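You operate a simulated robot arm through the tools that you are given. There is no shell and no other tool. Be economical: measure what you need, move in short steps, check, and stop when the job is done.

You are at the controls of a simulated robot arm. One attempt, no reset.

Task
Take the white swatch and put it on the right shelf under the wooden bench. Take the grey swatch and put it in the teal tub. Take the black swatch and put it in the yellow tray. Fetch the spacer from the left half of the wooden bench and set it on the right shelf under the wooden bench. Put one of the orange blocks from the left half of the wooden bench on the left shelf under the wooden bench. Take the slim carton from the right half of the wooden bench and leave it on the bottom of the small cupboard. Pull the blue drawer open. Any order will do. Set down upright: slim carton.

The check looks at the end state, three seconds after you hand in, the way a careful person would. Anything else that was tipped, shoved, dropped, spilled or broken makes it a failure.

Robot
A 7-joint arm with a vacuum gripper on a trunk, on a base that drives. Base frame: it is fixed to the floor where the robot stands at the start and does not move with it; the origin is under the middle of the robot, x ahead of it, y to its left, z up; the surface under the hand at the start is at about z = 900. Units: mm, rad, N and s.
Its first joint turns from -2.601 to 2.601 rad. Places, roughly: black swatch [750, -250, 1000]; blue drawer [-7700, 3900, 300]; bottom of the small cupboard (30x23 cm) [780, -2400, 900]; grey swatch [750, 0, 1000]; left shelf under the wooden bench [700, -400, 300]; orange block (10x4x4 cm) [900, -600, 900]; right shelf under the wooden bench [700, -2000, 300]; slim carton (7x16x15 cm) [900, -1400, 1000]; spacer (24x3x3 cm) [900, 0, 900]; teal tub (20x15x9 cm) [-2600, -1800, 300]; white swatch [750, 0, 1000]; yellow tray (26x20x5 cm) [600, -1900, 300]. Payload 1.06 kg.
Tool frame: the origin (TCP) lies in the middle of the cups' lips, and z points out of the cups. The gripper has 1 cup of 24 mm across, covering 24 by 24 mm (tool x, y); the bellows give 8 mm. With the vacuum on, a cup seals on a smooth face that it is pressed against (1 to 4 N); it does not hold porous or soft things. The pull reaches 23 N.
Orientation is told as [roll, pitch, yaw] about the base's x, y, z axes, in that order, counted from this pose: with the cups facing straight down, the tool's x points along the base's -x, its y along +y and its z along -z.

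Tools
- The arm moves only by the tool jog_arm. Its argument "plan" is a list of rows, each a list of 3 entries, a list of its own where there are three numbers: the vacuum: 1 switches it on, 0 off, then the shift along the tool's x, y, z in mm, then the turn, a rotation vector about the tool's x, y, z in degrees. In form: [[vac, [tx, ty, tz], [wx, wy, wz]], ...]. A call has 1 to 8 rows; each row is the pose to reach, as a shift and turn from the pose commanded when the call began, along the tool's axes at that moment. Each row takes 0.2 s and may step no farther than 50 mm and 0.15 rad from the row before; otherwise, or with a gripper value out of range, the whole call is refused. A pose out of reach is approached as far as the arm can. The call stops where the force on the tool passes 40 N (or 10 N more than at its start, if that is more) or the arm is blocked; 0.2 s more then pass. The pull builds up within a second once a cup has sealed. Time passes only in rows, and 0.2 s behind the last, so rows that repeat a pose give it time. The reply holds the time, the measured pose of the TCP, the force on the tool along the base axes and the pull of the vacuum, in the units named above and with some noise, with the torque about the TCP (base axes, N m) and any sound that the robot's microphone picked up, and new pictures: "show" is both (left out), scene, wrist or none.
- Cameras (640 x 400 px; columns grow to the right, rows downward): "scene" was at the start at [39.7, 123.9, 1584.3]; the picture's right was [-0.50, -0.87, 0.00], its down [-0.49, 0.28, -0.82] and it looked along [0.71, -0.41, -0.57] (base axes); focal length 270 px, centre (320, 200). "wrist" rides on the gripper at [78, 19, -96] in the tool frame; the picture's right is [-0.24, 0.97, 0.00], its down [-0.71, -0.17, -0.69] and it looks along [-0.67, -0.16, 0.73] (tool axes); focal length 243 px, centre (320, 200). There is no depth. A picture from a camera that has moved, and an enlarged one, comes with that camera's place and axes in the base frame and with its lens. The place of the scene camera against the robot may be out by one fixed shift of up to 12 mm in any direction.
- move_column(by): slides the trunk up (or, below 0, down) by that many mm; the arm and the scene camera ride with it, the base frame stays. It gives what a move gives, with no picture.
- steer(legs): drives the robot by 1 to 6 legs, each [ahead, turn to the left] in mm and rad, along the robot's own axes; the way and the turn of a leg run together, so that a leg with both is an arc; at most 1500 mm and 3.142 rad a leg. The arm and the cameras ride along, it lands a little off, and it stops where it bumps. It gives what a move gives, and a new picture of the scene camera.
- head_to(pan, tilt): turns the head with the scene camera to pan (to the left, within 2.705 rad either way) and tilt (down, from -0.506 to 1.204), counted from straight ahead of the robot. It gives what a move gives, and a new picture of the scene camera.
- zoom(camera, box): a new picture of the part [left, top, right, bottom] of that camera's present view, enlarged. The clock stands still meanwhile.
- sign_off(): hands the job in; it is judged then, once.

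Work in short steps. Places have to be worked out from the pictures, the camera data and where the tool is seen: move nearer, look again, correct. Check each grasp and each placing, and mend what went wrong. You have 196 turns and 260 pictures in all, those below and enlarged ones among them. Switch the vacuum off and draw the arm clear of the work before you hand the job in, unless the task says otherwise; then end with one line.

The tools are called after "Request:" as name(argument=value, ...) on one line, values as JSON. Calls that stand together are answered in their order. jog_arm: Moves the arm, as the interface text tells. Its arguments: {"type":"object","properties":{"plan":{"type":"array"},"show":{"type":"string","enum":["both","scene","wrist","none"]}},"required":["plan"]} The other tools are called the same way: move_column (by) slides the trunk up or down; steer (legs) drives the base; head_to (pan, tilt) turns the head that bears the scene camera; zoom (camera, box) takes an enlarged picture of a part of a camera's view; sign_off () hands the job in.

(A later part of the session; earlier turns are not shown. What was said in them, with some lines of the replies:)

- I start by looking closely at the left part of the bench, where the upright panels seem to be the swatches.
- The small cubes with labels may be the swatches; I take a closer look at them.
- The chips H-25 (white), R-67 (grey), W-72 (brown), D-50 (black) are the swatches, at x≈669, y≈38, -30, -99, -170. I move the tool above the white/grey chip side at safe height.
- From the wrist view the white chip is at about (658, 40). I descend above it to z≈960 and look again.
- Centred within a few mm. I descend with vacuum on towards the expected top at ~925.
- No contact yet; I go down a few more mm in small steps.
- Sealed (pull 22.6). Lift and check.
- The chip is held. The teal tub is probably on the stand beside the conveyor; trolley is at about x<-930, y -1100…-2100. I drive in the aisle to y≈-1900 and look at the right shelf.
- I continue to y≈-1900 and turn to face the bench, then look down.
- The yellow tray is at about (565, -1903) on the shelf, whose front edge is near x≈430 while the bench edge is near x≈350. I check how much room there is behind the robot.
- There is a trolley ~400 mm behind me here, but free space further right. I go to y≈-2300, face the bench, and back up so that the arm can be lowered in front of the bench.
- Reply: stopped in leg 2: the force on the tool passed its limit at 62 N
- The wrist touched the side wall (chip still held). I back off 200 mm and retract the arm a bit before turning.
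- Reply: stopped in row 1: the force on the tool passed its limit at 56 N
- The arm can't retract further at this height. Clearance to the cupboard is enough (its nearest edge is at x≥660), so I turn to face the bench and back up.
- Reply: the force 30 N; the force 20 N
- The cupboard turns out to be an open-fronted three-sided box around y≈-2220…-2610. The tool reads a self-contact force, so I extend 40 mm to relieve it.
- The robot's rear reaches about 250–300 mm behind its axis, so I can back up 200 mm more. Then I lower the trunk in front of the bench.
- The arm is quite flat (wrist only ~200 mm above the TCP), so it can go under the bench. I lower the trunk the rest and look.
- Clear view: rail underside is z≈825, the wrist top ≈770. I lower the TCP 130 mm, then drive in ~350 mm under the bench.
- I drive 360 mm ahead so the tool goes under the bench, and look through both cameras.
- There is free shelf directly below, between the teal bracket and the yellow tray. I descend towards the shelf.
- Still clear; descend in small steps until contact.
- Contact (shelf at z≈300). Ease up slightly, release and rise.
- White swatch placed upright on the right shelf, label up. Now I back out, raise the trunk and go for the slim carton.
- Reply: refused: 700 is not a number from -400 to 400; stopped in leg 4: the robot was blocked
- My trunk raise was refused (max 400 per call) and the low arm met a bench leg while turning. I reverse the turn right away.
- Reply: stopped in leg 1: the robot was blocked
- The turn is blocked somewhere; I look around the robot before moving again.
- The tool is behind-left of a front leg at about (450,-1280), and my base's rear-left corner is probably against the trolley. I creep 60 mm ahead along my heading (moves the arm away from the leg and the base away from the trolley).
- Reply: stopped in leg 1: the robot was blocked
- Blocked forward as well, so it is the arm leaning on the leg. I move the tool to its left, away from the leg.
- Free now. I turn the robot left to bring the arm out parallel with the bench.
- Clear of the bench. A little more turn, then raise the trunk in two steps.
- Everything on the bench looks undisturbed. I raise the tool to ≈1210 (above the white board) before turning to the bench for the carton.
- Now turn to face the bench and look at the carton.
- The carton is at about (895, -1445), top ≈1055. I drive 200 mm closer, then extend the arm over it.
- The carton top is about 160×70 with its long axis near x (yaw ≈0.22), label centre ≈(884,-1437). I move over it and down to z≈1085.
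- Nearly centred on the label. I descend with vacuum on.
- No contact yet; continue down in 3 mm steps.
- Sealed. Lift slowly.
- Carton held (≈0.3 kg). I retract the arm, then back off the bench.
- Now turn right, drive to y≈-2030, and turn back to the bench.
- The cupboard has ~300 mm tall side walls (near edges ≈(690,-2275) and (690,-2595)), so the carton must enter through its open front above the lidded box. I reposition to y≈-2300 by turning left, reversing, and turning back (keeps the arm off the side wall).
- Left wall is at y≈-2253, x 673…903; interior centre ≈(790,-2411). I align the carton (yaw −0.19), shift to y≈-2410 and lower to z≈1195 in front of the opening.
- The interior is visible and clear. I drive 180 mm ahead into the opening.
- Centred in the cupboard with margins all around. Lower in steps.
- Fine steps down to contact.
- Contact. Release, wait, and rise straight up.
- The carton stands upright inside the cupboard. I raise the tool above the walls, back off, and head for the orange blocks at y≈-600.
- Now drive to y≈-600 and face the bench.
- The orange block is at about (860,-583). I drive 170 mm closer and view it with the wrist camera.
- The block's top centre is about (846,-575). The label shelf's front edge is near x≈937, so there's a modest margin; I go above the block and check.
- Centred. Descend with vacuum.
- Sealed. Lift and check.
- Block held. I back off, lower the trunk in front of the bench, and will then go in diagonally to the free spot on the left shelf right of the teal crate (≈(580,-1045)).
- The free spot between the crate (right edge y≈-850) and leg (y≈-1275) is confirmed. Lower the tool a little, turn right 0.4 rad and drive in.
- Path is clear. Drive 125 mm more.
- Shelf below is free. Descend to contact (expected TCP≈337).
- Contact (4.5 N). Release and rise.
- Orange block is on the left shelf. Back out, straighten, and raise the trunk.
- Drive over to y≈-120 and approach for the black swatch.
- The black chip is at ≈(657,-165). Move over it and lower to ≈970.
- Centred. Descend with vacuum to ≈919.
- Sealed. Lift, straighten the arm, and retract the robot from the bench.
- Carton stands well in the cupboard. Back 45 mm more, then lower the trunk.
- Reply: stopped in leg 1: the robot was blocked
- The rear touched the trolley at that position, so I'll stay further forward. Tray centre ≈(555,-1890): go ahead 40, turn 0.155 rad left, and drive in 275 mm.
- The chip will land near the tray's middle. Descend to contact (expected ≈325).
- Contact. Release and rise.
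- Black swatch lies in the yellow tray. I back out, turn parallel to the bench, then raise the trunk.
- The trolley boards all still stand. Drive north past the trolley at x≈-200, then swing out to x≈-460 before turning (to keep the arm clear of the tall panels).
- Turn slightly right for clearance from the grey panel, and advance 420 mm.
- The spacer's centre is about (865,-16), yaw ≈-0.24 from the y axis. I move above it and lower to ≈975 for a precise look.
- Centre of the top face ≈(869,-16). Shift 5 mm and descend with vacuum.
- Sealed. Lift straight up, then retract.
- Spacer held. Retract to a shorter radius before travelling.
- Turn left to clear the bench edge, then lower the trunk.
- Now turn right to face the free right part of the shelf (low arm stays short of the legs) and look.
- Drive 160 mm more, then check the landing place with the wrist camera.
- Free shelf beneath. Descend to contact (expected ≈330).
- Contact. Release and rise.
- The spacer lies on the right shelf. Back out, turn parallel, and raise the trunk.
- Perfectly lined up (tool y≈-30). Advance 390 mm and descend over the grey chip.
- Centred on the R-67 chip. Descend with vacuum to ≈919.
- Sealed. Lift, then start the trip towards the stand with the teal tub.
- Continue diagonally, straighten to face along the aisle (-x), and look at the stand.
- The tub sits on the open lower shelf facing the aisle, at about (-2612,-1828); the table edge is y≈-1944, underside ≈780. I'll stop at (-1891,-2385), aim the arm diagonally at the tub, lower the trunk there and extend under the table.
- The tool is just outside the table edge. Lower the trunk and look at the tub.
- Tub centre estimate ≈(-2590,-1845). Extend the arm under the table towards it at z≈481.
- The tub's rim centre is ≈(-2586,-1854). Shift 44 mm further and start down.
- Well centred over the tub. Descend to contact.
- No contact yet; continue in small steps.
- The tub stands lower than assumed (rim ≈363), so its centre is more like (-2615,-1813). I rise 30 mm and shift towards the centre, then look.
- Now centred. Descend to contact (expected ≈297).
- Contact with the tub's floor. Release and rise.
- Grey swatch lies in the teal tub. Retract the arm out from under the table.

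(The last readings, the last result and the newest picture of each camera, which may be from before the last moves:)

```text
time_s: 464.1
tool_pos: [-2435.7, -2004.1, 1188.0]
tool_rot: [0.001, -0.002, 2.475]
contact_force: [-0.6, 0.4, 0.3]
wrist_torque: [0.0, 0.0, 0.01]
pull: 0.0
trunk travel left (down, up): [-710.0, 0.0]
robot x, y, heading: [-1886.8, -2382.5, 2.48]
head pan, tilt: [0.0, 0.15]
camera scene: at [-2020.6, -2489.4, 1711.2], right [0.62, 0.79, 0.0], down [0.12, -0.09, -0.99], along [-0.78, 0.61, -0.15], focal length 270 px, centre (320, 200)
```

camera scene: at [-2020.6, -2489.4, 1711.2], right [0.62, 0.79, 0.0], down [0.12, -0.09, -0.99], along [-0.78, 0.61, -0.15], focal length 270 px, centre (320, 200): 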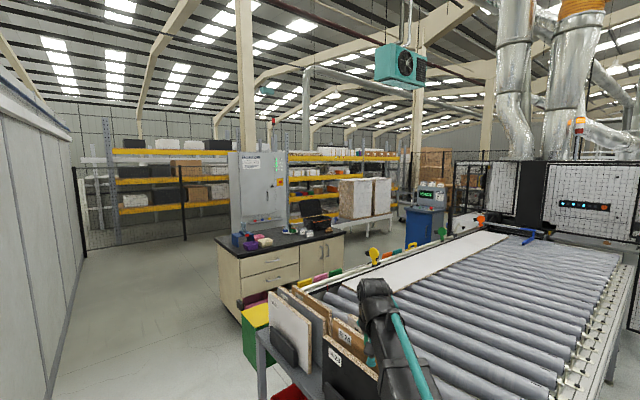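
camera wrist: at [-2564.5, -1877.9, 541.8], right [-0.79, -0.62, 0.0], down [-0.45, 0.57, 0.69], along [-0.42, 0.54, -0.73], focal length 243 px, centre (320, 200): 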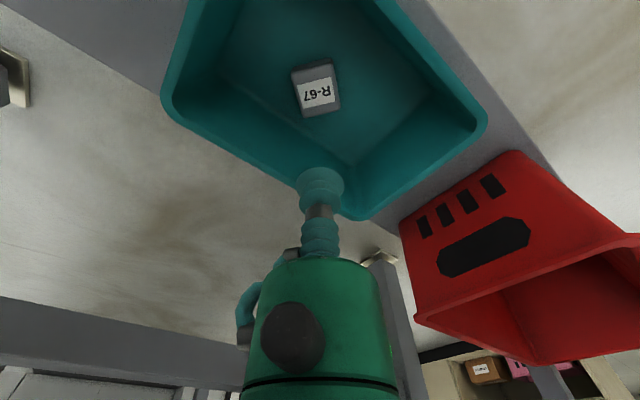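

A wide route exists: along this aisle in -x past the desk, then north through open floor. I turn to -x and drive down the aisle.

Request:
steer(legs=[[0, 0.655], [1450, 0], [1400, 0]])

Request:
head_to(pan=-0.7, tilt=0.2)

```text
time_s: 479.6
tool_pos: [-5388.0, -2542.6, 1188.2]
tool_rot: [0.001, -0.001, -3.097]
contact_force: [0.0, 0.4, 0.1]
wrist_torque: [-0.01, -0.02, 0.0]
pull: 0.1
trunk travel left (down, up): [-710.0, 0.0]
robot x, y, heading: [-4726.1, -2468.6, -3.096]
head pan, tilt: [0.0, 0.15]
camera scene: at [-4758.2, -2643.8, 1711.2], right [-0.05, 1.0, 0.0], down [0.15, 0.01, -0.99], along [-0.99, -0.05, -0.15], focal length 270 px, centre (320, 200)
```

scene: 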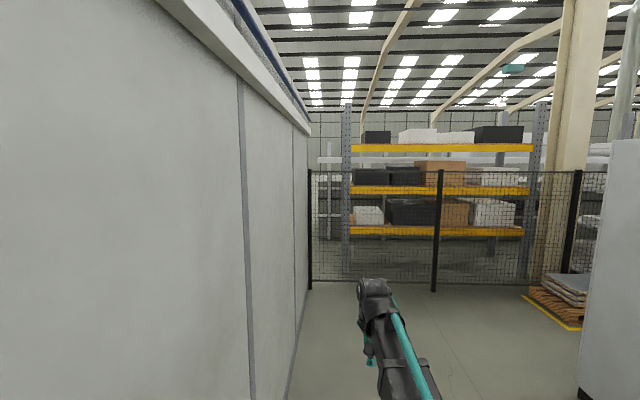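

```text
time_s: 480.7
tool_pos: [-5388.7, -2543.9, 1188.4]
tool_rot: [-0.001, -0.002, -3.097]
contact_force: [-0.3, -0.4, 1.2]
wrist_torque: [0.0, 0.01, 0.03]
pull: 0.1
trunk travel left (down, up): [-710.0, 0.0]
robot x, y, heading: [-4726.8, -2469.6, -3.09]
head pan, tilt: [-0.7, 0.201]
camera scene: at [-4739.5, -2582.9, 1706.5], right [0.6, 0.8, 0.0], down [0.16, -0.12, -0.98], along [-0.78, 0.59, -0.2], focal length 270 px, centre (320, 200)
```

scene: 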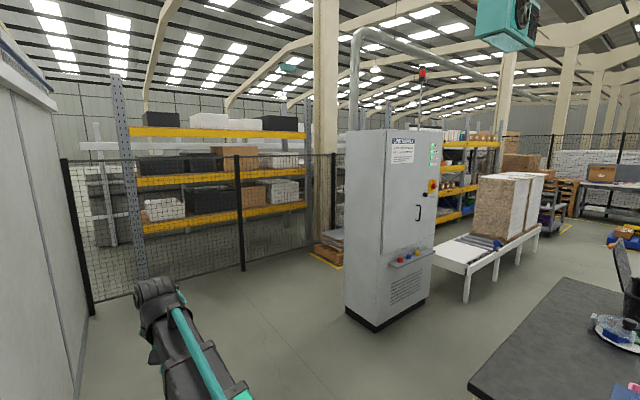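

The fence is at x≈-8150 and the grey cabinet at ≈(-6220,-810). I continue to x≈-7100 with a small right correction, then turn north and look.

Request:
steer(legs=[[0, -0.12], [1450, 0], [900, 0], [0, -1.5]])

Request:
head_to(pan=0.15, tilt=0.2)

```text
time_s: 496.5
tool_pos: [-7129.6, -1656.7, 1187.9]
tool_rot: [0.001, -0.002, 1.576]
contact_force: [0.3, -0.4, 0.8]
wrist_torque: [-0.02, 0.03, 0.0]
pull: 0.0
trunk travel left (down, up): [-710.0, 0.0]
robot x, y, heading: [-7082.1, -2322.1, 1.577]
head pan, tilt: [-0.7, 0.201]
camera scene: at [-7184.9, -2298.0, 1706.6], right [0.77, -0.64, 0.0], down [-0.13, -0.15, -0.98], along [0.62, 0.76, -0.2], focal length 270 px, centre (320, 200)
```

scene: 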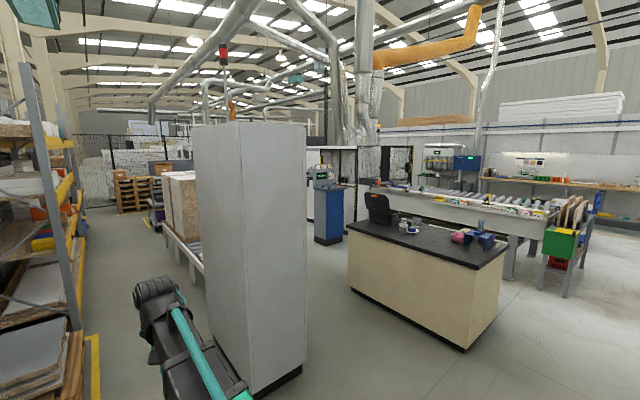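

```text
time_s: 497.7
tool_pos: [-7128.7, -1657.8, 1187.8]
tool_rot: [0.002, -0.003, 1.574]
contact_force: [0.5, -0.4, 0.1]
wrist_torque: [0.02, 0.02, 0.01]
pull: 0.1
trunk travel left (down, up): [-710.0, 0.0]
robot x, y, heading: [-7080.7, -2317.8, 1.582]
head pan, tilt: [0.15, 0.201]
camera scene: at [-7259.1, -2277.8, 1706.5], right [0.99, 0.16, 0.0], down [0.03, -0.2, -0.98], along [-0.15, 0.97, -0.2], focal length 270 px, centre (320, 200)
```

scene: 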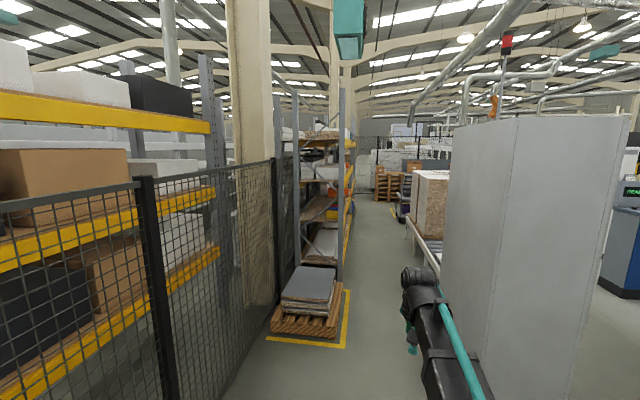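

There's a ~900 mm passage between the rack (x≈-7400) and the cabinet/table (x≈-6550). I'll follow its middle, x≈-6970.

Request:
steer(legs=[[0, -0.09], [1400, 0], [0, 0.085], [1400, 0]])

```text
time_s: 512.2
tool_pos: [-7004.1, 1130.4, 1188.7]
tool_rot: [0.0, 0.0, 1.567]
contact_force: [0.0, 0.6, 0.9]
wrist_torque: [0.0, 0.0, -0.01]
pull: 0.1
trunk travel left (down, up): [-710.0, 0.0]
robot x, y, heading: [-6966.4, 466.2, 1.572]
head pan, tilt: [0.15, 0.201]
camera scene: at [-7139.6, 511.1, 1706.5], right [0.99, 0.15, 0.0], down [0.03, -0.2, -0.98], along [-0.15, 0.97, -0.2], focal length 270 px, centre (320, 200)
```

scene: 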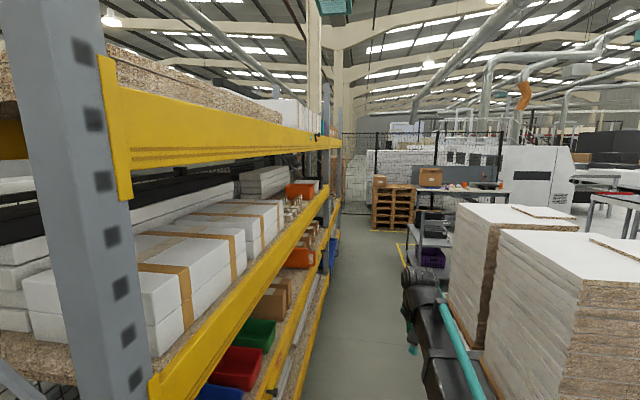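

I look closer at the rack ahead, where the blue drawer should be.

Request:
zoom(camera="scene", box=[260, 170, 420, 270])

Request:
head_to(pan=0.2, tilt=0.6)

```text
4.00 times, centred on (340, 220) of scene
camera zoom: at [-7139.6, 511.1, 1706.5], right [0.99, 0.15, 0.0], down [0.03, -0.2, -0.98], along [-0.15, 0.97, -0.2], focal length 1079 px, centre (240, 120)
```

zoom: 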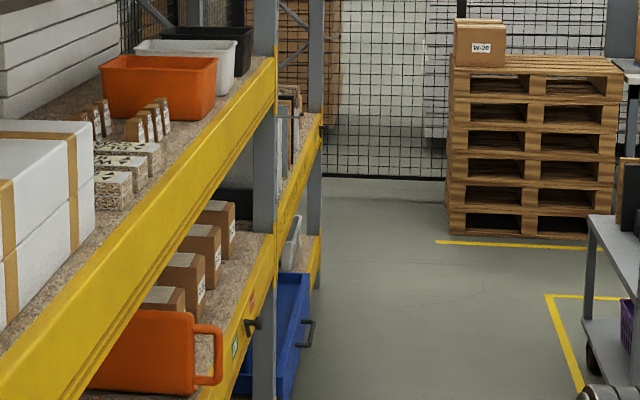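

```text
time_s: 513.1
tool_pos: [-7004.3, 1130.3, 1188.9]
tool_rot: [0.0, -0.002, 1.567]
contact_force: [-0.1, -0.6, 0.1]
wrist_torque: [0.0, 0.0, -0.03]
pull: 0.1
trunk travel left (down, up): [-710.0, 0.0]
robot x, y, heading: [-6959.9, 470.1, 1.572]
head pan, tilt: [0.201, 0.6]
camera scene: at [-7143.2, 505.2, 1669.8], right [0.98, 0.2, 0.0], down [0.11, -0.55, -0.83], along [-0.16, 0.81, -0.56], focal length 270 px, centre (320, 200)
```

scene: 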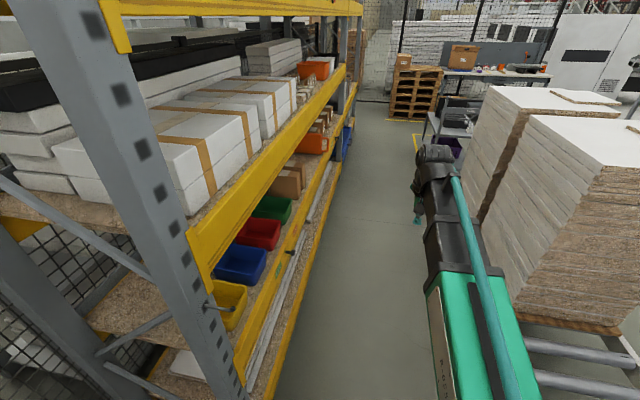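

A blue drawer with a black handle is in the rack's lower bay near (-7460,3900,300), opening into the aisle. I drive closer to y≈2700 and look.

Request:
steer(legs=[[1450, 0], [700, 0]])

Request:
head_to(pan=-0.3, tilt=0.4)

Request:
head_to(pan=0.4, tilt=0.6)

```text
time_s: 523.8
tool_pos: [-7014.8, 3289.8, 1188.6]
tool_rot: [0.0, -0.002, 1.568]
contact_force: [1.1, 0.2, 0.8]
wrist_torque: [-0.02, 0.01, -0.03]
pull: 0.0
trunk travel left (down, up): [-710.0, 0.0]
robot x, y, heading: [-6971.9, 2624.8, 1.568]
head pan, tilt: [0.201, 0.6]
camera scene: at [-7153.1, 2665.0, 1669.7], right [0.98, 0.2, 0.0], down [0.11, -0.55, -0.82], along [-0.16, 0.81, -0.57], focal length 270 px, centre (320, 200)
```

scene: 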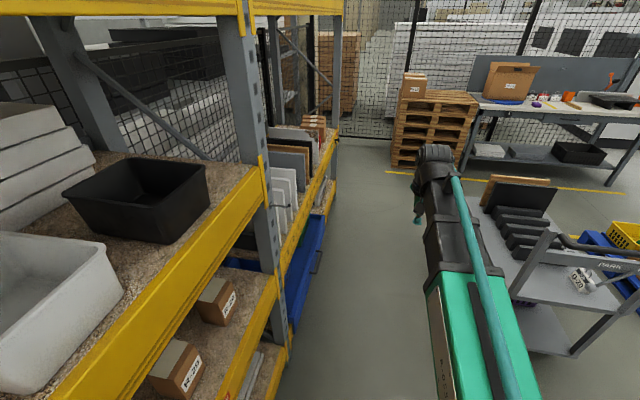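

```text
time_s: 524.7
tool_pos: [-7014.2, 3288.5, 1188.4]
tool_rot: [0.001, -0.002, 1.565]
contact_force: [-0.1, -0.3, -0.2]
wrist_torque: [-0.02, 0.02, 0.01]
pull: 0.1
trunk travel left (down, up): [-710.0, 0.0]
robot x, y, heading: [-6975.6, 2625.2, 1.572]
head pan, tilt: [-0.3, 0.4]
camera scene: at [-7108.2, 2666.3, 1688.0], right [0.96, -0.29, 0.0], down [-0.11, -0.37, -0.92], along [0.27, 0.88, -0.39], focal length 270 px, centre (320, 200)
```

scene: 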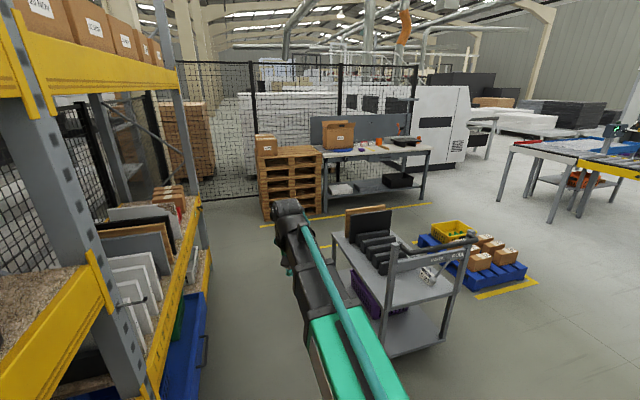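

```text
time_s: 525.8
tool_pos: [-7014.5, 3290.4, 1188.9]
tool_rot: [0.002, -0.001, 1.567]
contact_force: [-0.3, -0.1, 0.2]
wrist_torque: [0.02, 0.0, -0.03]
pull: 0.0
trunk travel left (down, up): [-710.0, 0.0]
robot x, y, heading: [-6976.3, 2625.5, 1.566]
head pan, tilt: [0.4, 0.6]
camera scene: at [-7169.8, 2659.3, 1669.8], right [0.92, 0.39, 0.0], down [0.22, -0.52, -0.83], along [-0.32, 0.76, -0.56], focal length 270 px, centre (320, 200)
```

scene: 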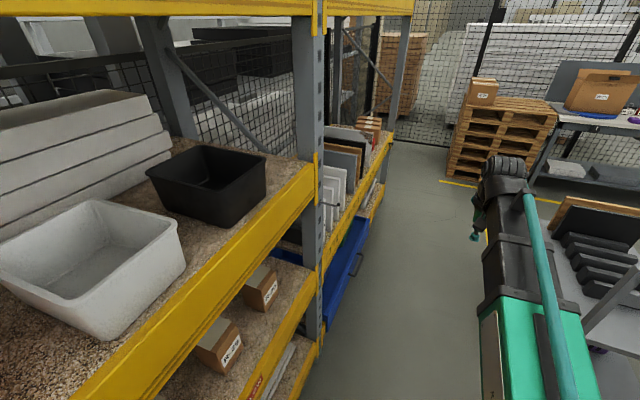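

The drawer front with its black handle faces the aisle. I position at about (-6650,3300), facing it diagonally (heading ≈2.5).

Request:
steer(legs=[[0, -0.45], [750, 0], [0, 1.395]])

Request:
head_to(pan=0.0, tilt=0.7)

```text
time_s: 534.6
tool_pos: [-7198.0, 3669.1, 1189.7]
tool_rot: [0.0, -0.001, 2.508]
contact_force: [-0.1, -0.1, 0.3]
wrist_torque: [0.0, -0.02, 0.03]
pull: 0.0
trunk travel left (down, up): [-710.0, 0.0]
robot x, y, heading: [-6634.2, 3312.0, 2.512]
head pan, tilt: [0.4, 0.6]
camera scene: at [-6778.7, 3163.8, 1669.7], right [0.23, 0.97, 0.0], down [0.55, -0.13, -0.83], along [-0.8, 0.19, -0.56], focal length 270 px, centre (320, 200)
```

scene: 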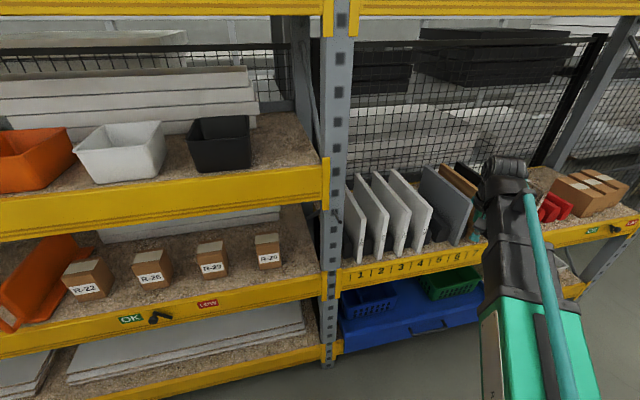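

```text
time_s: 535.5
tool_pos: [-7198.4, 3668.2, 1187.9]
tool_rot: [0.0, 0.0, 2.509]
contact_force: [-0.4, -0.6, -0.5]
wrist_torque: [-0.01, -0.01, -0.03]
pull: 0.1
trunk travel left (down, up): [-710.0, 0.0]
robot x, y, heading: [-6634.3, 3311.0, 2.513]
head pan, tilt: [0.0, 0.7]
camera scene: at [-6761.3, 3193.8, 1661.2], right [0.59, 0.81, 0.0], down [0.52, -0.38, -0.77], along [-0.62, 0.45, -0.64], focal length 270 px, centre (320, 200)
```

scene: 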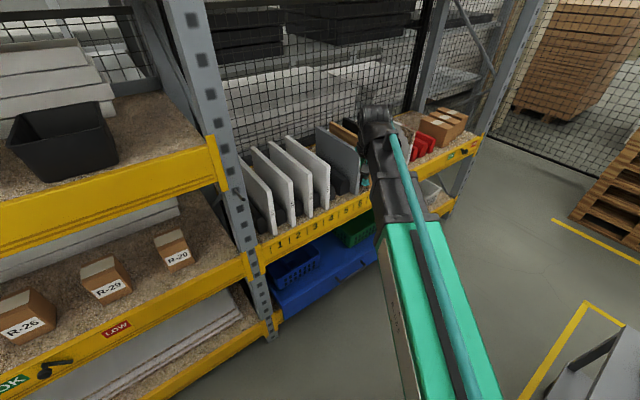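

I lower the trunk to see the drawer front directly (tool stays ≥150 mm in front of the rack).

Request:
move_column(by=-400)

Request:
move_column(by=-250)

Request:
head_to(pan=0.1, tilt=0.5)

Request:
zoom(camera="scene", box=[160, 100, 480, 300])

```text
time_s: 539.3
tool_pos: [-7197.4, 3669.1, 788.6]
tool_rot: [-0.001, 0.0, 2.508]
contact_force: [0.5, 0.3, -0.5]
wrist_torque: [-0.01, -0.02, -0.03]
pull: 0.0
trunk travel left (down, up): [-310.0, 400.0]
robot x, y, heading: [-6637.0, 3313.1, 2.506]
head pan, tilt: [0.0, 0.7]
```

```text
time_s: 541.9
tool_pos: [-7199.3, 3667.6, 539.4]
tool_rot: [0.001, 0.001, 2.509]
contact_force: [-0.1, 1.1, 0.4]
wrist_torque: [-0.01, -0.01, 0.03]
pull: 0.1
trunk travel left (down, up): [-60.0, 650.0]
robot x, y, heading: [-6637.2, 3311.1, 2.509]
head pan, tilt: [0.0, 0.7]
```

```text
time_s: 542.6
tool_pos: [-7197.7, 3668.8, 538.1]
tool_rot: [0.001, -0.002, 2.507]
contact_force: [0.3, 0.0, 0.3]
wrist_torque: [0.03, 0.01, -0.03]
pull: 0.1
trunk travel left (down, up): [-60.0, 650.0]
robot x, y, heading: [-6636.7, 3314.4, 2.514]
head pan, tilt: [0.099, 0.499]
camera scene: at [-6771.0, 3189.9, 1028.8], right [0.51, 0.86, 0.0], down [0.41, -0.24, -0.88], along [-0.76, 0.44, -0.48], focal length 270 px, centre (320, 200)
```

scene: 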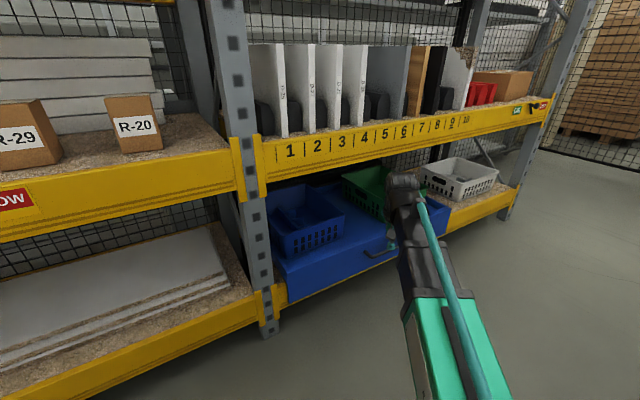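

```text
2.00 times, centred on (320, 200) of scene
camera zoom: at [-6771.0, 3189.9, 1028.8], right [0.51, 0.86, 0.0], down [0.41, -0.24, -0.88], along [-0.76, 0.44, -0.48], focal length 540 px, centre (320, 200)
```

zoom: 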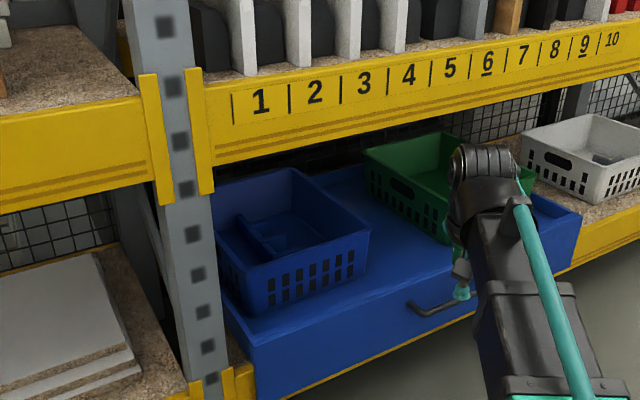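

The drawer front is at x≈-7450 (y 3430…4350, z 208…350), with a bar handle near (−7420,3860,285). I'll use suction on the flat front left of the handle. First I pitch the tool so that the cup faces -x.

Request:
jog_arm(plan=[[0, [0, 0, 0], [-4.4, -6.0, 0]], [0, [0, 0, 0], [-8.9, -12.1, 0]], [0, [0, 0, 0], [-13.3, -18.1, 0]], [0, [0, 0, 0], [-17.8, -24.2, 0]], [0, [0, 0, 0], [-22.2, -30.2, 0]], [0, [0, 0, 0], [-26.6, -36.3, 0]], [0, [0, 0, 0], [-26.6, -36.3, 0]]])

```text
time_s: 544.2
tool_pos: [-7198.0, 3668.3, 539.3]
tool_rot: [0.536, -0.611, 2.335]
contact_force: [-0.4, -0.2, 0.2]
wrist_torque: [0.03, -0.01, -0.03]
pull: 0.1
trunk travel left (down, up): [-60.0, 650.0]
robot x, y, heading: [-6633.8, 3310.3, 2.514]
head pan, tilt: [0.099, 0.499]
camera scene: at [-6771.0, 3189.8, 1028.9], right [0.51, 0.86, 0.0], down [0.41, -0.24, -0.88], along [-0.76, 0.44, -0.48], focal length 270 px, centre (320, 200)
camera wrist: at [-7094.3, 3607.3, 568.8], right [-0.54, -0.64, 0.54], down [0.16, 0.56, 0.82], along [-0.83, 0.52, -0.2], focal length 243 px, centre (320, 200)
```

scene: 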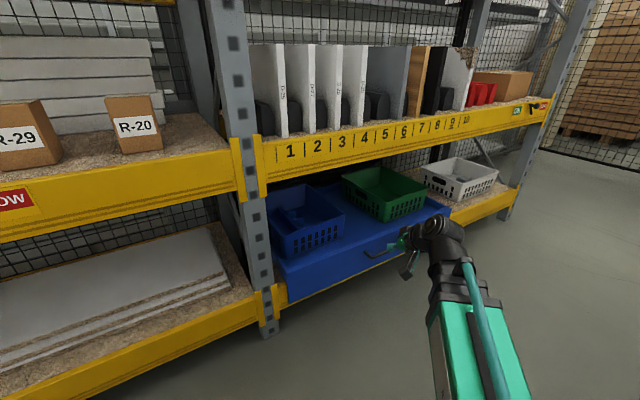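
wrist: 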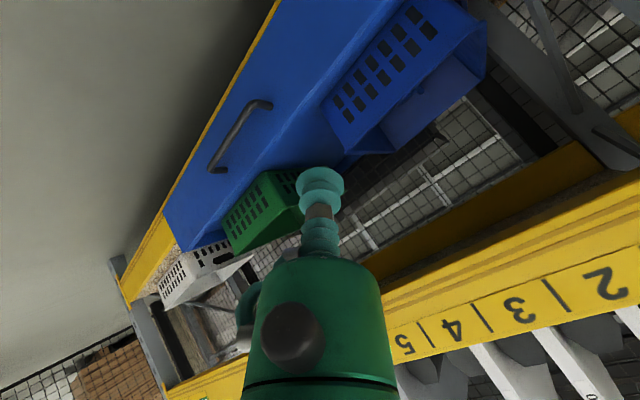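

The wrist camera confirms the handle at y 3800…3987, z≈295. I complete the pitch to horizontal.

Request:
jog_arm(plan=[[0, [0, 0, 0], [-4.4, -6.0, 0]], [0, [0, 0, 0], [-8.9, -12.1, 0]], [0, [0, 0, 0], [-13.3, -18.1, 0]], [0, [0, 0, 0], [-17.8, -24.2, 0]], [0, [0, 0, 0], [-22.2, -30.2, 0]], [0, [0, 0, 0], [-26.6, -36.3, 0]], [0, [0, 0, 0], [-26.6, -36.3, 0]]])

```text
time_s: 545.8
tool_pos: [-7214.1, 3685.2, 537.2]
tool_rot: [1.577, -0.938, 1.564]
contact_force: [-0.4, 0.6, -0.2]
wrist_torque: [-0.01, 0.0, 0.01]
pull: 0.1
out of reach, approached as far as the arm can: row 3, 4, 5, 6, 7
trunk travel left (down, up): [-60.0, 650.0]
robot x, y, heading: [-6638.1, 3307.4, 2.51]
head pan, tilt: [0.099, 0.499]
camera scene: at [-6771.0, 3189.8, 1028.9], right [0.51, 0.86, 0.0], down [0.41, -0.24, -0.88], along [-0.76, 0.44, -0.48], focal length 270 px, centre (320, 200)
camera wrist: at [-7118.7, 3624.3, 483.9], right [0.0, -0.65, 0.76], down [0.69, 0.56, 0.47], along [-0.73, 0.52, 0.44], focal length 243 px, centre (320, 200)
```

scene: 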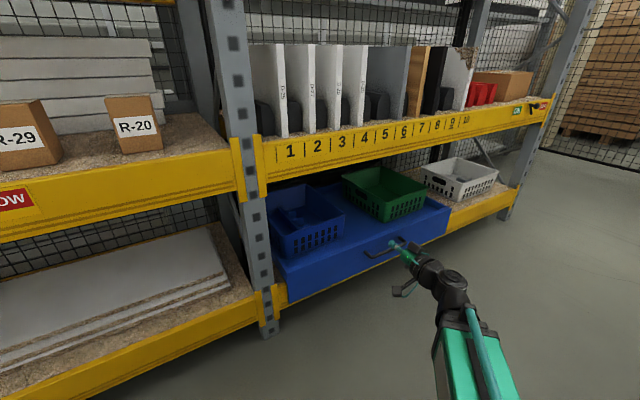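
wrist: 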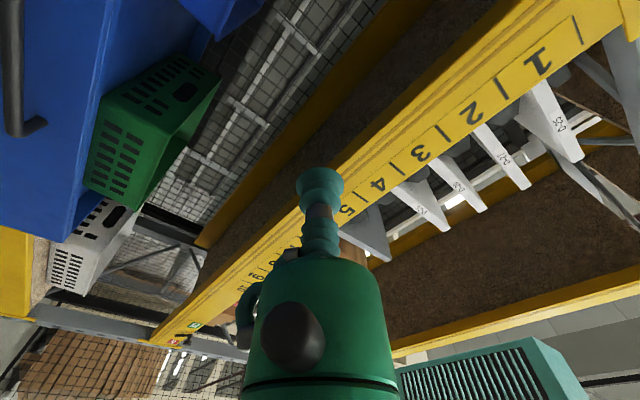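

Orientation is right (cup facing -x). Move down to about (-7300, 3720, 270).

Request:
jog_arm(plan=[[0, [28, -27, 12], [0, 0, 0]], [0, [56, -54, 24], [0, 0, 0]], [0, [84, -81, 36], [0, 0, 0]], [0, [112, -108, 48], [0, 0, 0]], [0, [140, -135, 60], [0, 0, 0]], [0, [168, -162, 72], [0, 0, 0]], [0, [194, -186, 85], [0, 0, 0]], [0, [194, -186, 85], [0, 0, 0]]])

```text
time_s: 547.6
tool_pos: [-7299.9, 3722.3, 269.5]
tool_rot: [1.572, -0.939, 1.569]
contact_force: [-0.4, -0.6, 0.2]
wrist_torque: [0.01, 0.02, 0.0]
pull: 0.1
trunk travel left (down, up): [-60.0, 650.0]
robot x, y, heading: [-6637.5, 3309.1, 2.514]
head pan, tilt: [0.099, 0.499]
camera scene: at [-6771.0, 3189.8, 1028.9], right [0.51, 0.86, 0.0], down [0.41, -0.24, -0.88], along [-0.76, 0.44, -0.48], focal length 270 px, centre (320, 200)
camera wrist: at [-7204.3, 3661.8, 216.5], right [0.0, -0.65, 0.76], down [0.69, 0.56, 0.47], along [-0.73, 0.52, 0.44], focal length 243 px, centre (320, 200)
```

scene: 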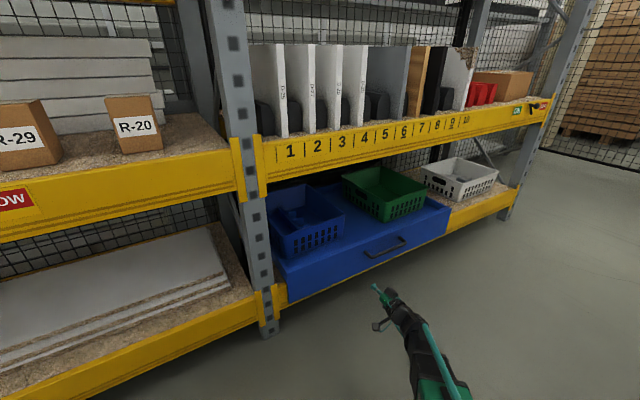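
wrist: 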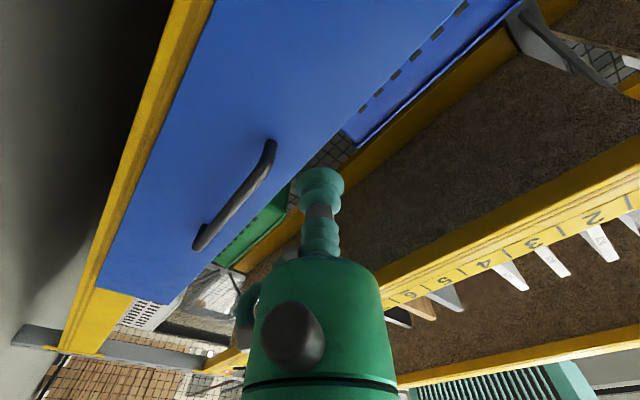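

The point straight ahead of the cup is plain blue front. Advance 105 mm, then in small steps with vacuum on.

Request:
jog_arm(plan=[[1, [0, 0, 40], [0, 0, 0]], [1, [0, 0, 80], [0, 0, 0]], [1, [0, 0, 105], [0, 0, 0]], [1, [0, 0, 112], [0, 0, 0]], [1, [0, 0, 118], [0, 0, 0]], [1, [0, 0, 124], [0, 0, 0]], [1, [0, 0, 124], [0, 0, 0]]])

```text
time_s: 549.2
tool_pos: [-7423.1, 3720.4, 271.1]
tool_rot: [1.574, -0.939, 1.566]
contact_force: [-0.8, 0.0, 0.1]
wrist_torque: [0.01, 0.02, -0.05]
pull: 0.1
trunk travel left (down, up): [-60.0, 650.0]
robot x, y, heading: [-6638.5, 3310.2, 2.512]
head pan, tilt: [0.099, 0.499]
camera scene: at [-6771.1, 3189.8, 1028.9], right [0.51, 0.86, 0.0], down [0.41, -0.24, -0.88], along [-0.76, 0.44, -0.48], focal length 270 px, centre (320, 200)
camera wrist: at [-7328.7, 3660.0, 218.7], right [0.0, -0.65, 0.76], down [0.69, 0.56, 0.47], along [-0.73, 0.52, 0.44], focal length 243 px, centre (320, 200)
```

scene: 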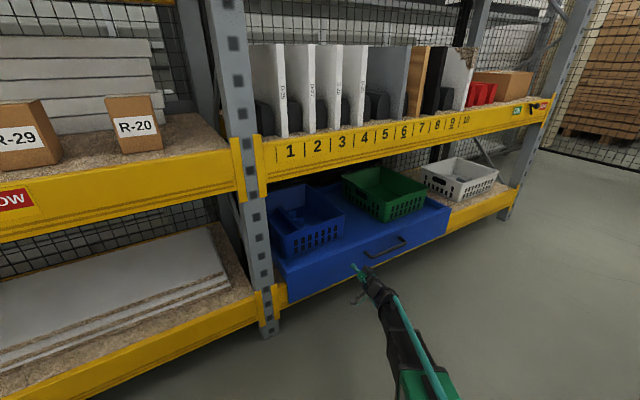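
wrist: 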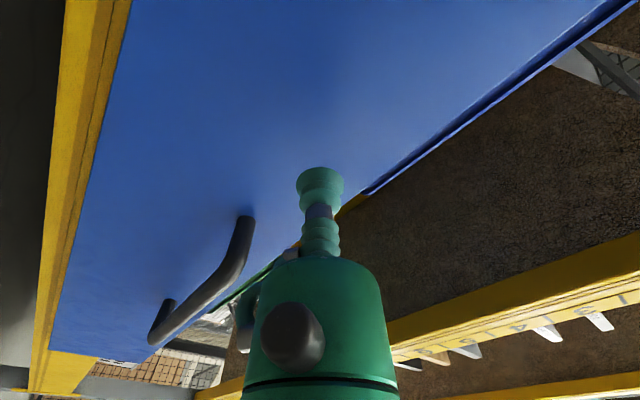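

Still short of the face. I lower 12 mm (more margin to the top edge) and creep forward.

Request:
jog_arm(plan=[[1, [10, -7, 4], [0, 0, 0]], [1, [10, -7, 9], [0, 0, 0]], [1, [10, -7, 14], [0, 0, 0]], [1, [10, -7, 19], [0, 0, 0]], [1, [10, -7, 19], [0, 0, 0]]], show="none")

```text
time_s: 550.4
tool_pos: [-7442.3, 3719.2, 259.4]
tool_rot: [1.575, -0.939, 1.567]
contact_force: [0.3, 0.5, 0.0]
wrist_torque: [0.01, 0.0, 0.01]
pull: 0.1
trunk travel left (down, up): [-60.0, 650.0]
robot x, y, heading: [-6636.2, 3309.2, 2.514]
head pan, tilt: [0.099, 0.499]
```

Request:
jog_arm(plan=[[1, [0, 0, 4], [0, 0, 0]], [1, [0, 0, 8], [0, 0, 0]], [1, [0, 0, 12], [0, 0, 0]], [1, [0, 0, 12], [0, 0, 0]], [1, [0, 0, 12], [0, 0, 0]]], show="wrist")

```text
time_s: 551.6
tool_pos: [-7454.4, 3719.0, 259.9]
tool_rot: [1.575, -0.94, 1.566]
contact_force: [0.2, 0.3, -0.1]
wrist_torque: [0.0, 0.01, 0.0]
pull: 0.0
trunk travel left (down, up): [-60.0, 650.0]
robot x, y, heading: [-6636.7, 3313.0, 2.514]
head pan, tilt: [0.099, 0.499]
camera wrist: at [-7360.0, 3659.2, 207.1], right [0.0, -0.65, 0.76], down [0.69, 0.56, 0.47], along [-0.73, 0.52, 0.44], focal length 243 px, centre (320, 200)
```

wrist: 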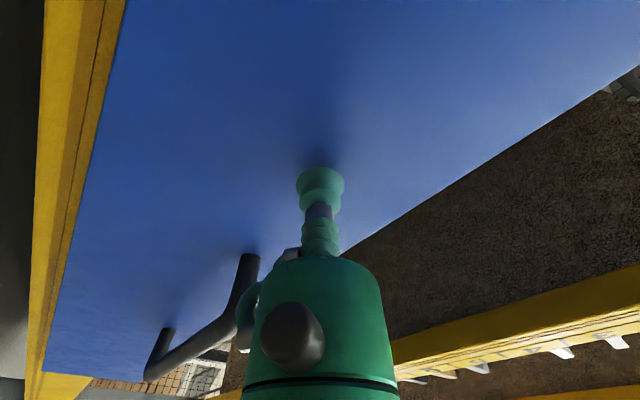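

Very close now (contact shadow visible). Keep creeping.

Request:
jog_arm(plan=[[1, [0, 0, 3], [0, 0, 0]], [1, [0, 0, 6], [0, 0, 0]], [1, [0, 0, 9], [0, 0, 0]], [1, [0, 0, 9], [0, 0, 0]], [1, [0, 0, 9], [0, 0, 0]]], show="none")

```text
time_s: 552.8
tool_pos: [-7465.4, 3719.4, 260.1]
tool_rot: [1.573, -0.94, 1.567]
contact_force: [0.2, -0.6, 1.0]
wrist_torque: [0.05, -0.01, -0.02]
pull: 22.8
trunk travel left (down, up): [-60.0, 650.0]
robot x, y, heading: [-6638.3, 3311.9, 2.51]
head pan, tilt: [0.099, 0.499]
```

Sealed on the drawer front. Pull back slowly along +x.

Request:
jog_arm(plan=[[1, [0, 0, -4], [0, 0, 0]], [1, [0, 0, -8], [0, 0, 0]], [1, [0, 0, -14], [0, 0, 0]], [1, [0, 0, -20], [0, 0, 0]], [1, [0, 0, -28], [0, 0, 0]], [1, [0, 0, -36], [0, 0, 0]]])

```text
time_s: 554.2
tool_pos: [-7426.9, 3719.1, 258.2]
tool_rot: [1.577, -0.94, 1.566]
contact_force: [0.2, -2.1, 7.2]
wrist_torque: [-0.11, -0.06, -0.01]
pull: 23.0
trunk travel left (down, up): [-60.0, 650.0]
robot x, y, heading: [-6633.9, 3309.3, 2.509]
head pan, tilt: [0.099, 0.499]
camera scene: at [-6770.6, 3189.6, 1028.9], right [0.51, 0.86, 0.0], down [0.41, -0.24, -0.88], along [-0.76, 0.44, -0.48], focal length 270 px, centre (320, 200)
camera wrist: at [-7331.8, 3659.1, 206.3], right [0.0, -0.65, 0.76], down [0.69, 0.56, 0.47], along [-0.73, 0.52, 0.44], focal length 243 px, centre (320, 200)
```

scene: 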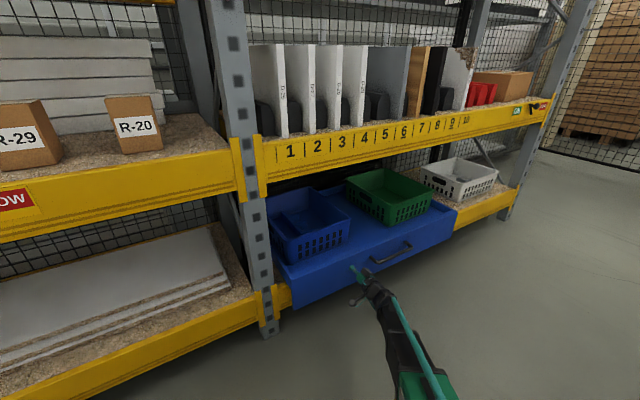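
wrist: 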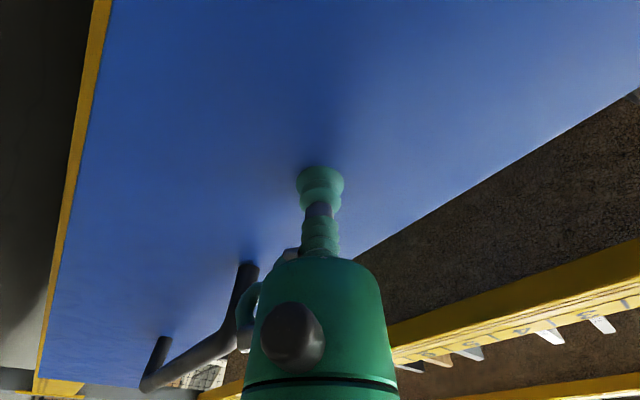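

The drawer follows (≈38 mm so far) with its contents. Continue pulling smoothly.

Request:
jog_arm(plan=[[1, [0, 0, -15], [0, 0, 0]], [1, [0, 0, -32], [0, 0, 0]], [1, [0, 0, -50], [0, 0, 0]], [1, [0, 0, -68], [0, 0, 0]], [1, [0, 0, -86], [0, 0, 0]], [1, [0, 0, -104], [0, 0, 0]], [1, [0, 0, -120], [0, 0, 0]], [1, [0, 0, -130], [0, 0, 0]]])

```text
time_s: 556.0
tool_pos: [-7298.0, 3719.9, 259.2]
tool_rot: [1.574, -0.938, 1.567]
contact_force: [1.4, -3.6, -3.7]
wrist_torque: [0.11, -0.02, 0.02]
pull: 22.6
trunk travel left (down, up): [-60.0, 650.0]
robot x, y, heading: [-6638.1, 3307.7, 2.517]
head pan, tilt: [0.099, 0.499]
camera scene: at [-6771.3, 3189.9, 1028.8], right [0.51, 0.86, 0.0], down [0.41, -0.24, -0.88], along [-0.76, 0.44, -0.48], focal length 270 px, centre (320, 200)
camera wrist: at [-7202.8, 3659.2, 206.2], right [0.0, -0.65, 0.76], down [0.69, 0.56, 0.47], along [-0.73, 0.52, 0.44], focal length 243 px, centre (320, 200)
```

scene: 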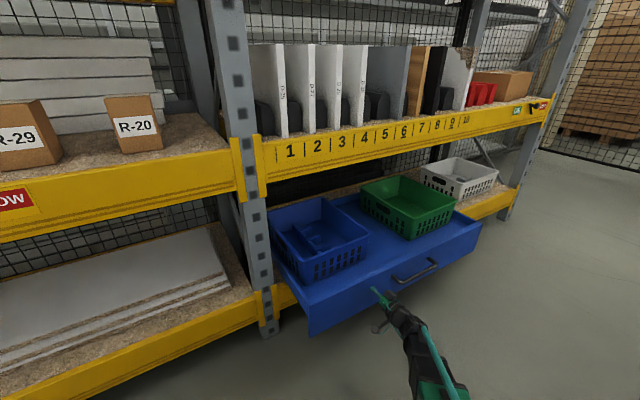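
wrist: 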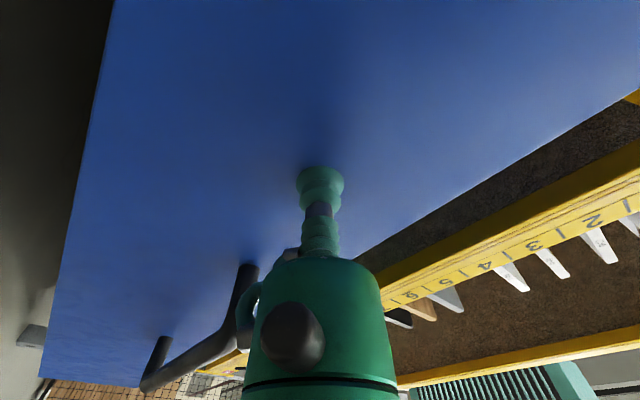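

Opened ≈167 mm. Continue.

Request:
jog_arm(plan=[[1, [0, 0, -15], [0, 0, 0]], [1, [0, 0, -32], [0, 0, 0]], [1, [0, 0, -50], [0, 0, 0]], [1, [0, 0, -66], [0, 0, 0]], [1, [0, 0, -80], [0, 0, 0]], [1, [0, 0, -90], [0, 0, 0]]])

```text
time_s: 557.4
tool_pos: [-7208.3, 3719.6, 257.9]
tool_rot: [1.571, -0.938, 1.568]
contact_force: [0.0, 2.2, -7.1]
wrist_torque: [0.12, -0.01, 0.01]
pull: 23.1
trunk travel left (down, up): [-60.0, 650.0]
robot x, y, heading: [-6637.1, 3312.9, 2.507]
head pan, tilt: [0.099, 0.499]
camera scene: at [-6771.4, 3190.1, 1028.8], right [0.51, 0.86, 0.0], down [0.41, -0.24, -0.88], along [-0.76, 0.44, -0.48], focal length 270 px, centre (320, 200)
camera wrist: at [-7112.0, 3659.1, 206.3], right [0.0, -0.65, 0.76], down [0.69, 0.56, 0.47], along [-0.73, 0.52, 0.44], focal length 243 px, centre (320, 200)
```

scene: 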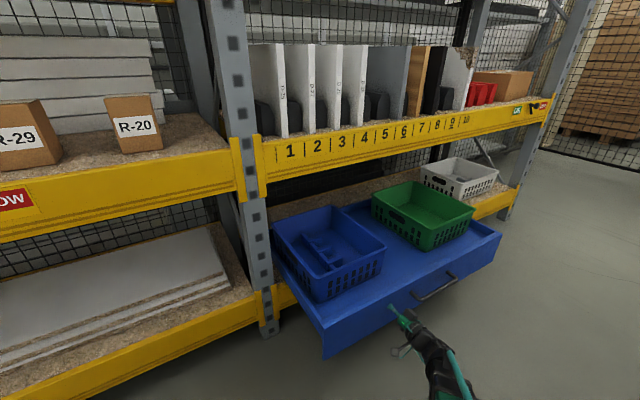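
wrist: 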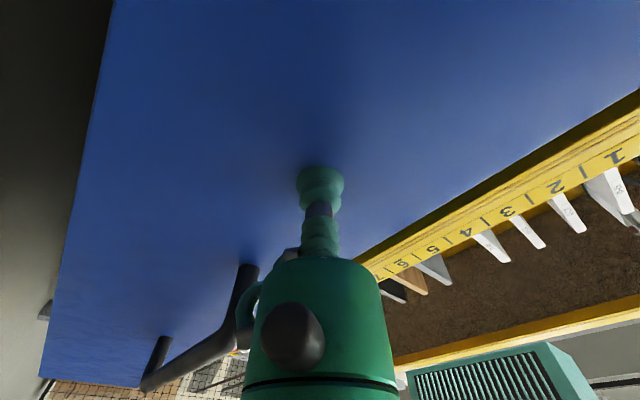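

≈257 mm open. I try another 60 mm, watching forces.

Request:
jog_arm(plan=[[1, [0, 0, -12], [0, 0, 0]], [1, [0, 0, -24], [0, 0, 0]], [1, [0, 0, -36], [0, 0, 0]], [1, [0, 0, -48], [0, 0, 0]], [1, [0, 0, -60], [0, 0, 0]]])

```text
time_s: 558.6
tool_pos: [-7147.6, 3719.7, 258.3]
tool_rot: [1.576, -0.939, 1.567]
contact_force: [0.6, 5.5, 5.6]
wrist_torque: [0.02, -0.04, -0.01]
pull: 23.1
trunk travel left (down, up): [-60.0, 650.0]
robot x, y, heading: [-6637.5, 3311.7, 2.514]
head pan, tilt: [0.099, 0.499]
camera scene: at [-6770.9, 3189.7, 1029.0], right [0.51, 0.86, 0.0], down [0.41, -0.24, -0.88], along [-0.76, 0.44, -0.48], focal length 270 px, centre (320, 200)
camera wrist: at [-7052.2, 3658.8, 206.1], right [0.0, -0.65, 0.76], down [0.69, 0.56, 0.47], along [-0.73, 0.52, 0.44], focal length 243 px, centre (320, 200)
```

scene: 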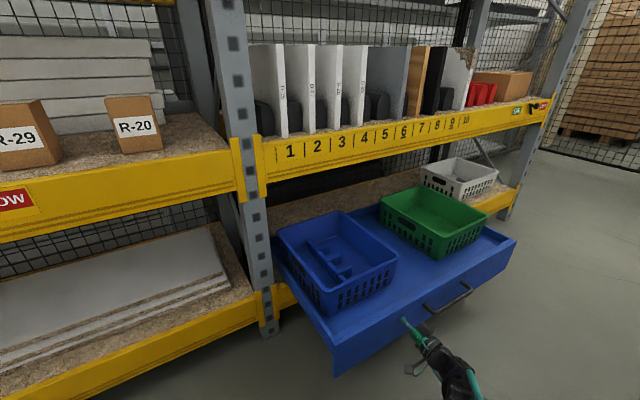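
wrist: 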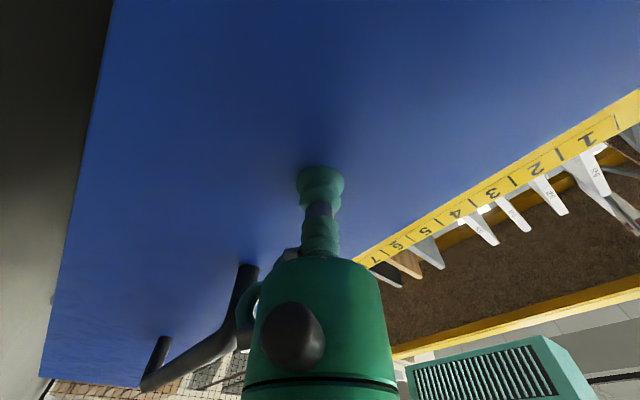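

≈318 mm open, contents undisturbed; that is well open. Release the vacuum and withdraw.

Request:
jog_arm(plan=[[0, [0, 0, 0], [0, 0, 0]], [0, [0, 0, 0], [0, 0, 0]], [0, [0, 0, 0], [0, 0, 0]], [0, [0, 0, 0], [0, 0, 0]], [0, [0, 0, -10], [0, 0, 0]], [0, [0, 0, -25], [0, 0, 0]], [0, [0, 0, -45], [0, 0, 0]]])

```text
time_s: 560.2
tool_pos: [-7102.9, 3719.9, 258.3]
tool_rot: [1.574, -0.938, 1.567]
contact_force: [-0.1, -0.6, 0.0]
wrist_torque: [-0.03, -0.01, 0.01]
pull: 0.2
trunk travel left (down, up): [-60.0, 650.0]
robot x, y, heading: [-6637.7, 3308.4, 2.514]
head pan, tilt: [0.099, 0.499]
camera scene: at [-6771.1, 3189.8, 1028.9], right [0.51, 0.86, 0.0], down [0.41, -0.24, -0.88], along [-0.76, 0.44, -0.48], focal length 270 px, centre (320, 200)
camera wrist: at [-7007.5, 3658.9, 205.8], right [0.0, -0.65, 0.76], down [0.69, 0.56, 0.47], along [-0.73, 0.52, 0.44], focal length 243 px, centre (320, 200)
```

scene: 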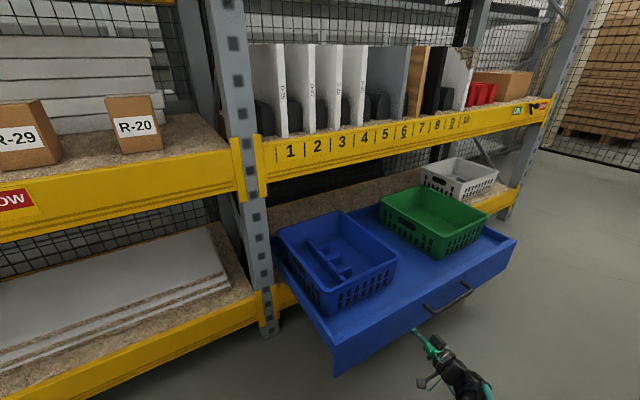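
wrist: 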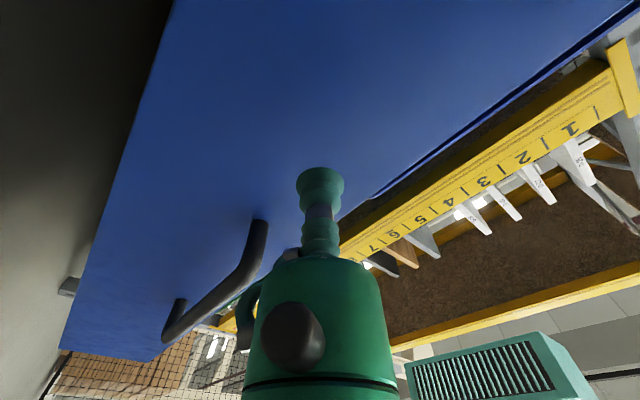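

The drawer stays open. Back off a little to be clear, then finish.

Request:
steer(legs=[[-120, 0]])

```text
time_s: 561.5
tool_pos: [-7004.9, 3647.9, 259.5]
tool_rot: [1.574, -0.939, 1.567]
contact_force: [0.9, 0.1, 0.1]
wrist_torque: [0.02, 0.02, -0.02]
pull: 0.0
trunk travel left (down, up): [-60.0, 650.0]
robot x, y, heading: [-6541.2, 3239.0, 2.515]
head pan, tilt: [0.099, 0.499]
camera scene: at [-6673.2, 3118.7, 1028.9], right [0.51, 0.86, 0.0], down [0.41, -0.24, -0.88], along [-0.76, 0.44, -0.48], focal length 270 px, centre (320, 200)
```

scene: 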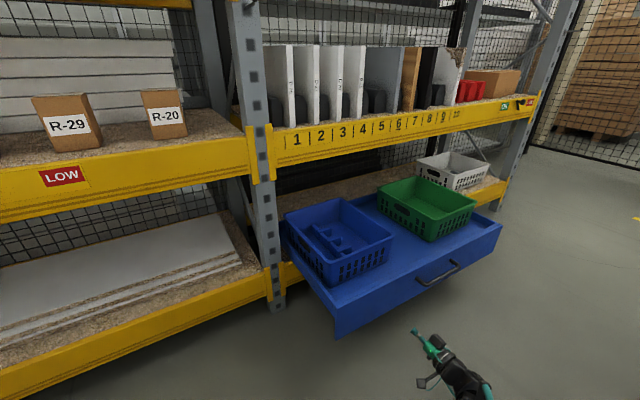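

All parts of the task are done, the vacuum is off and the arm is clear; I hand in.

Request:
sign_off()

```text
The job is handed in.
```

All seven parts are done and the job is handed in: the three swatches, the spacer, one orange block and the slim carton (upright) are in their places, and the blue drawer is open about 32 cm; along the way the robot brushed the side wall, leaned on a bench leg and touched the trolley, and I saw nothing shifted or tipped.
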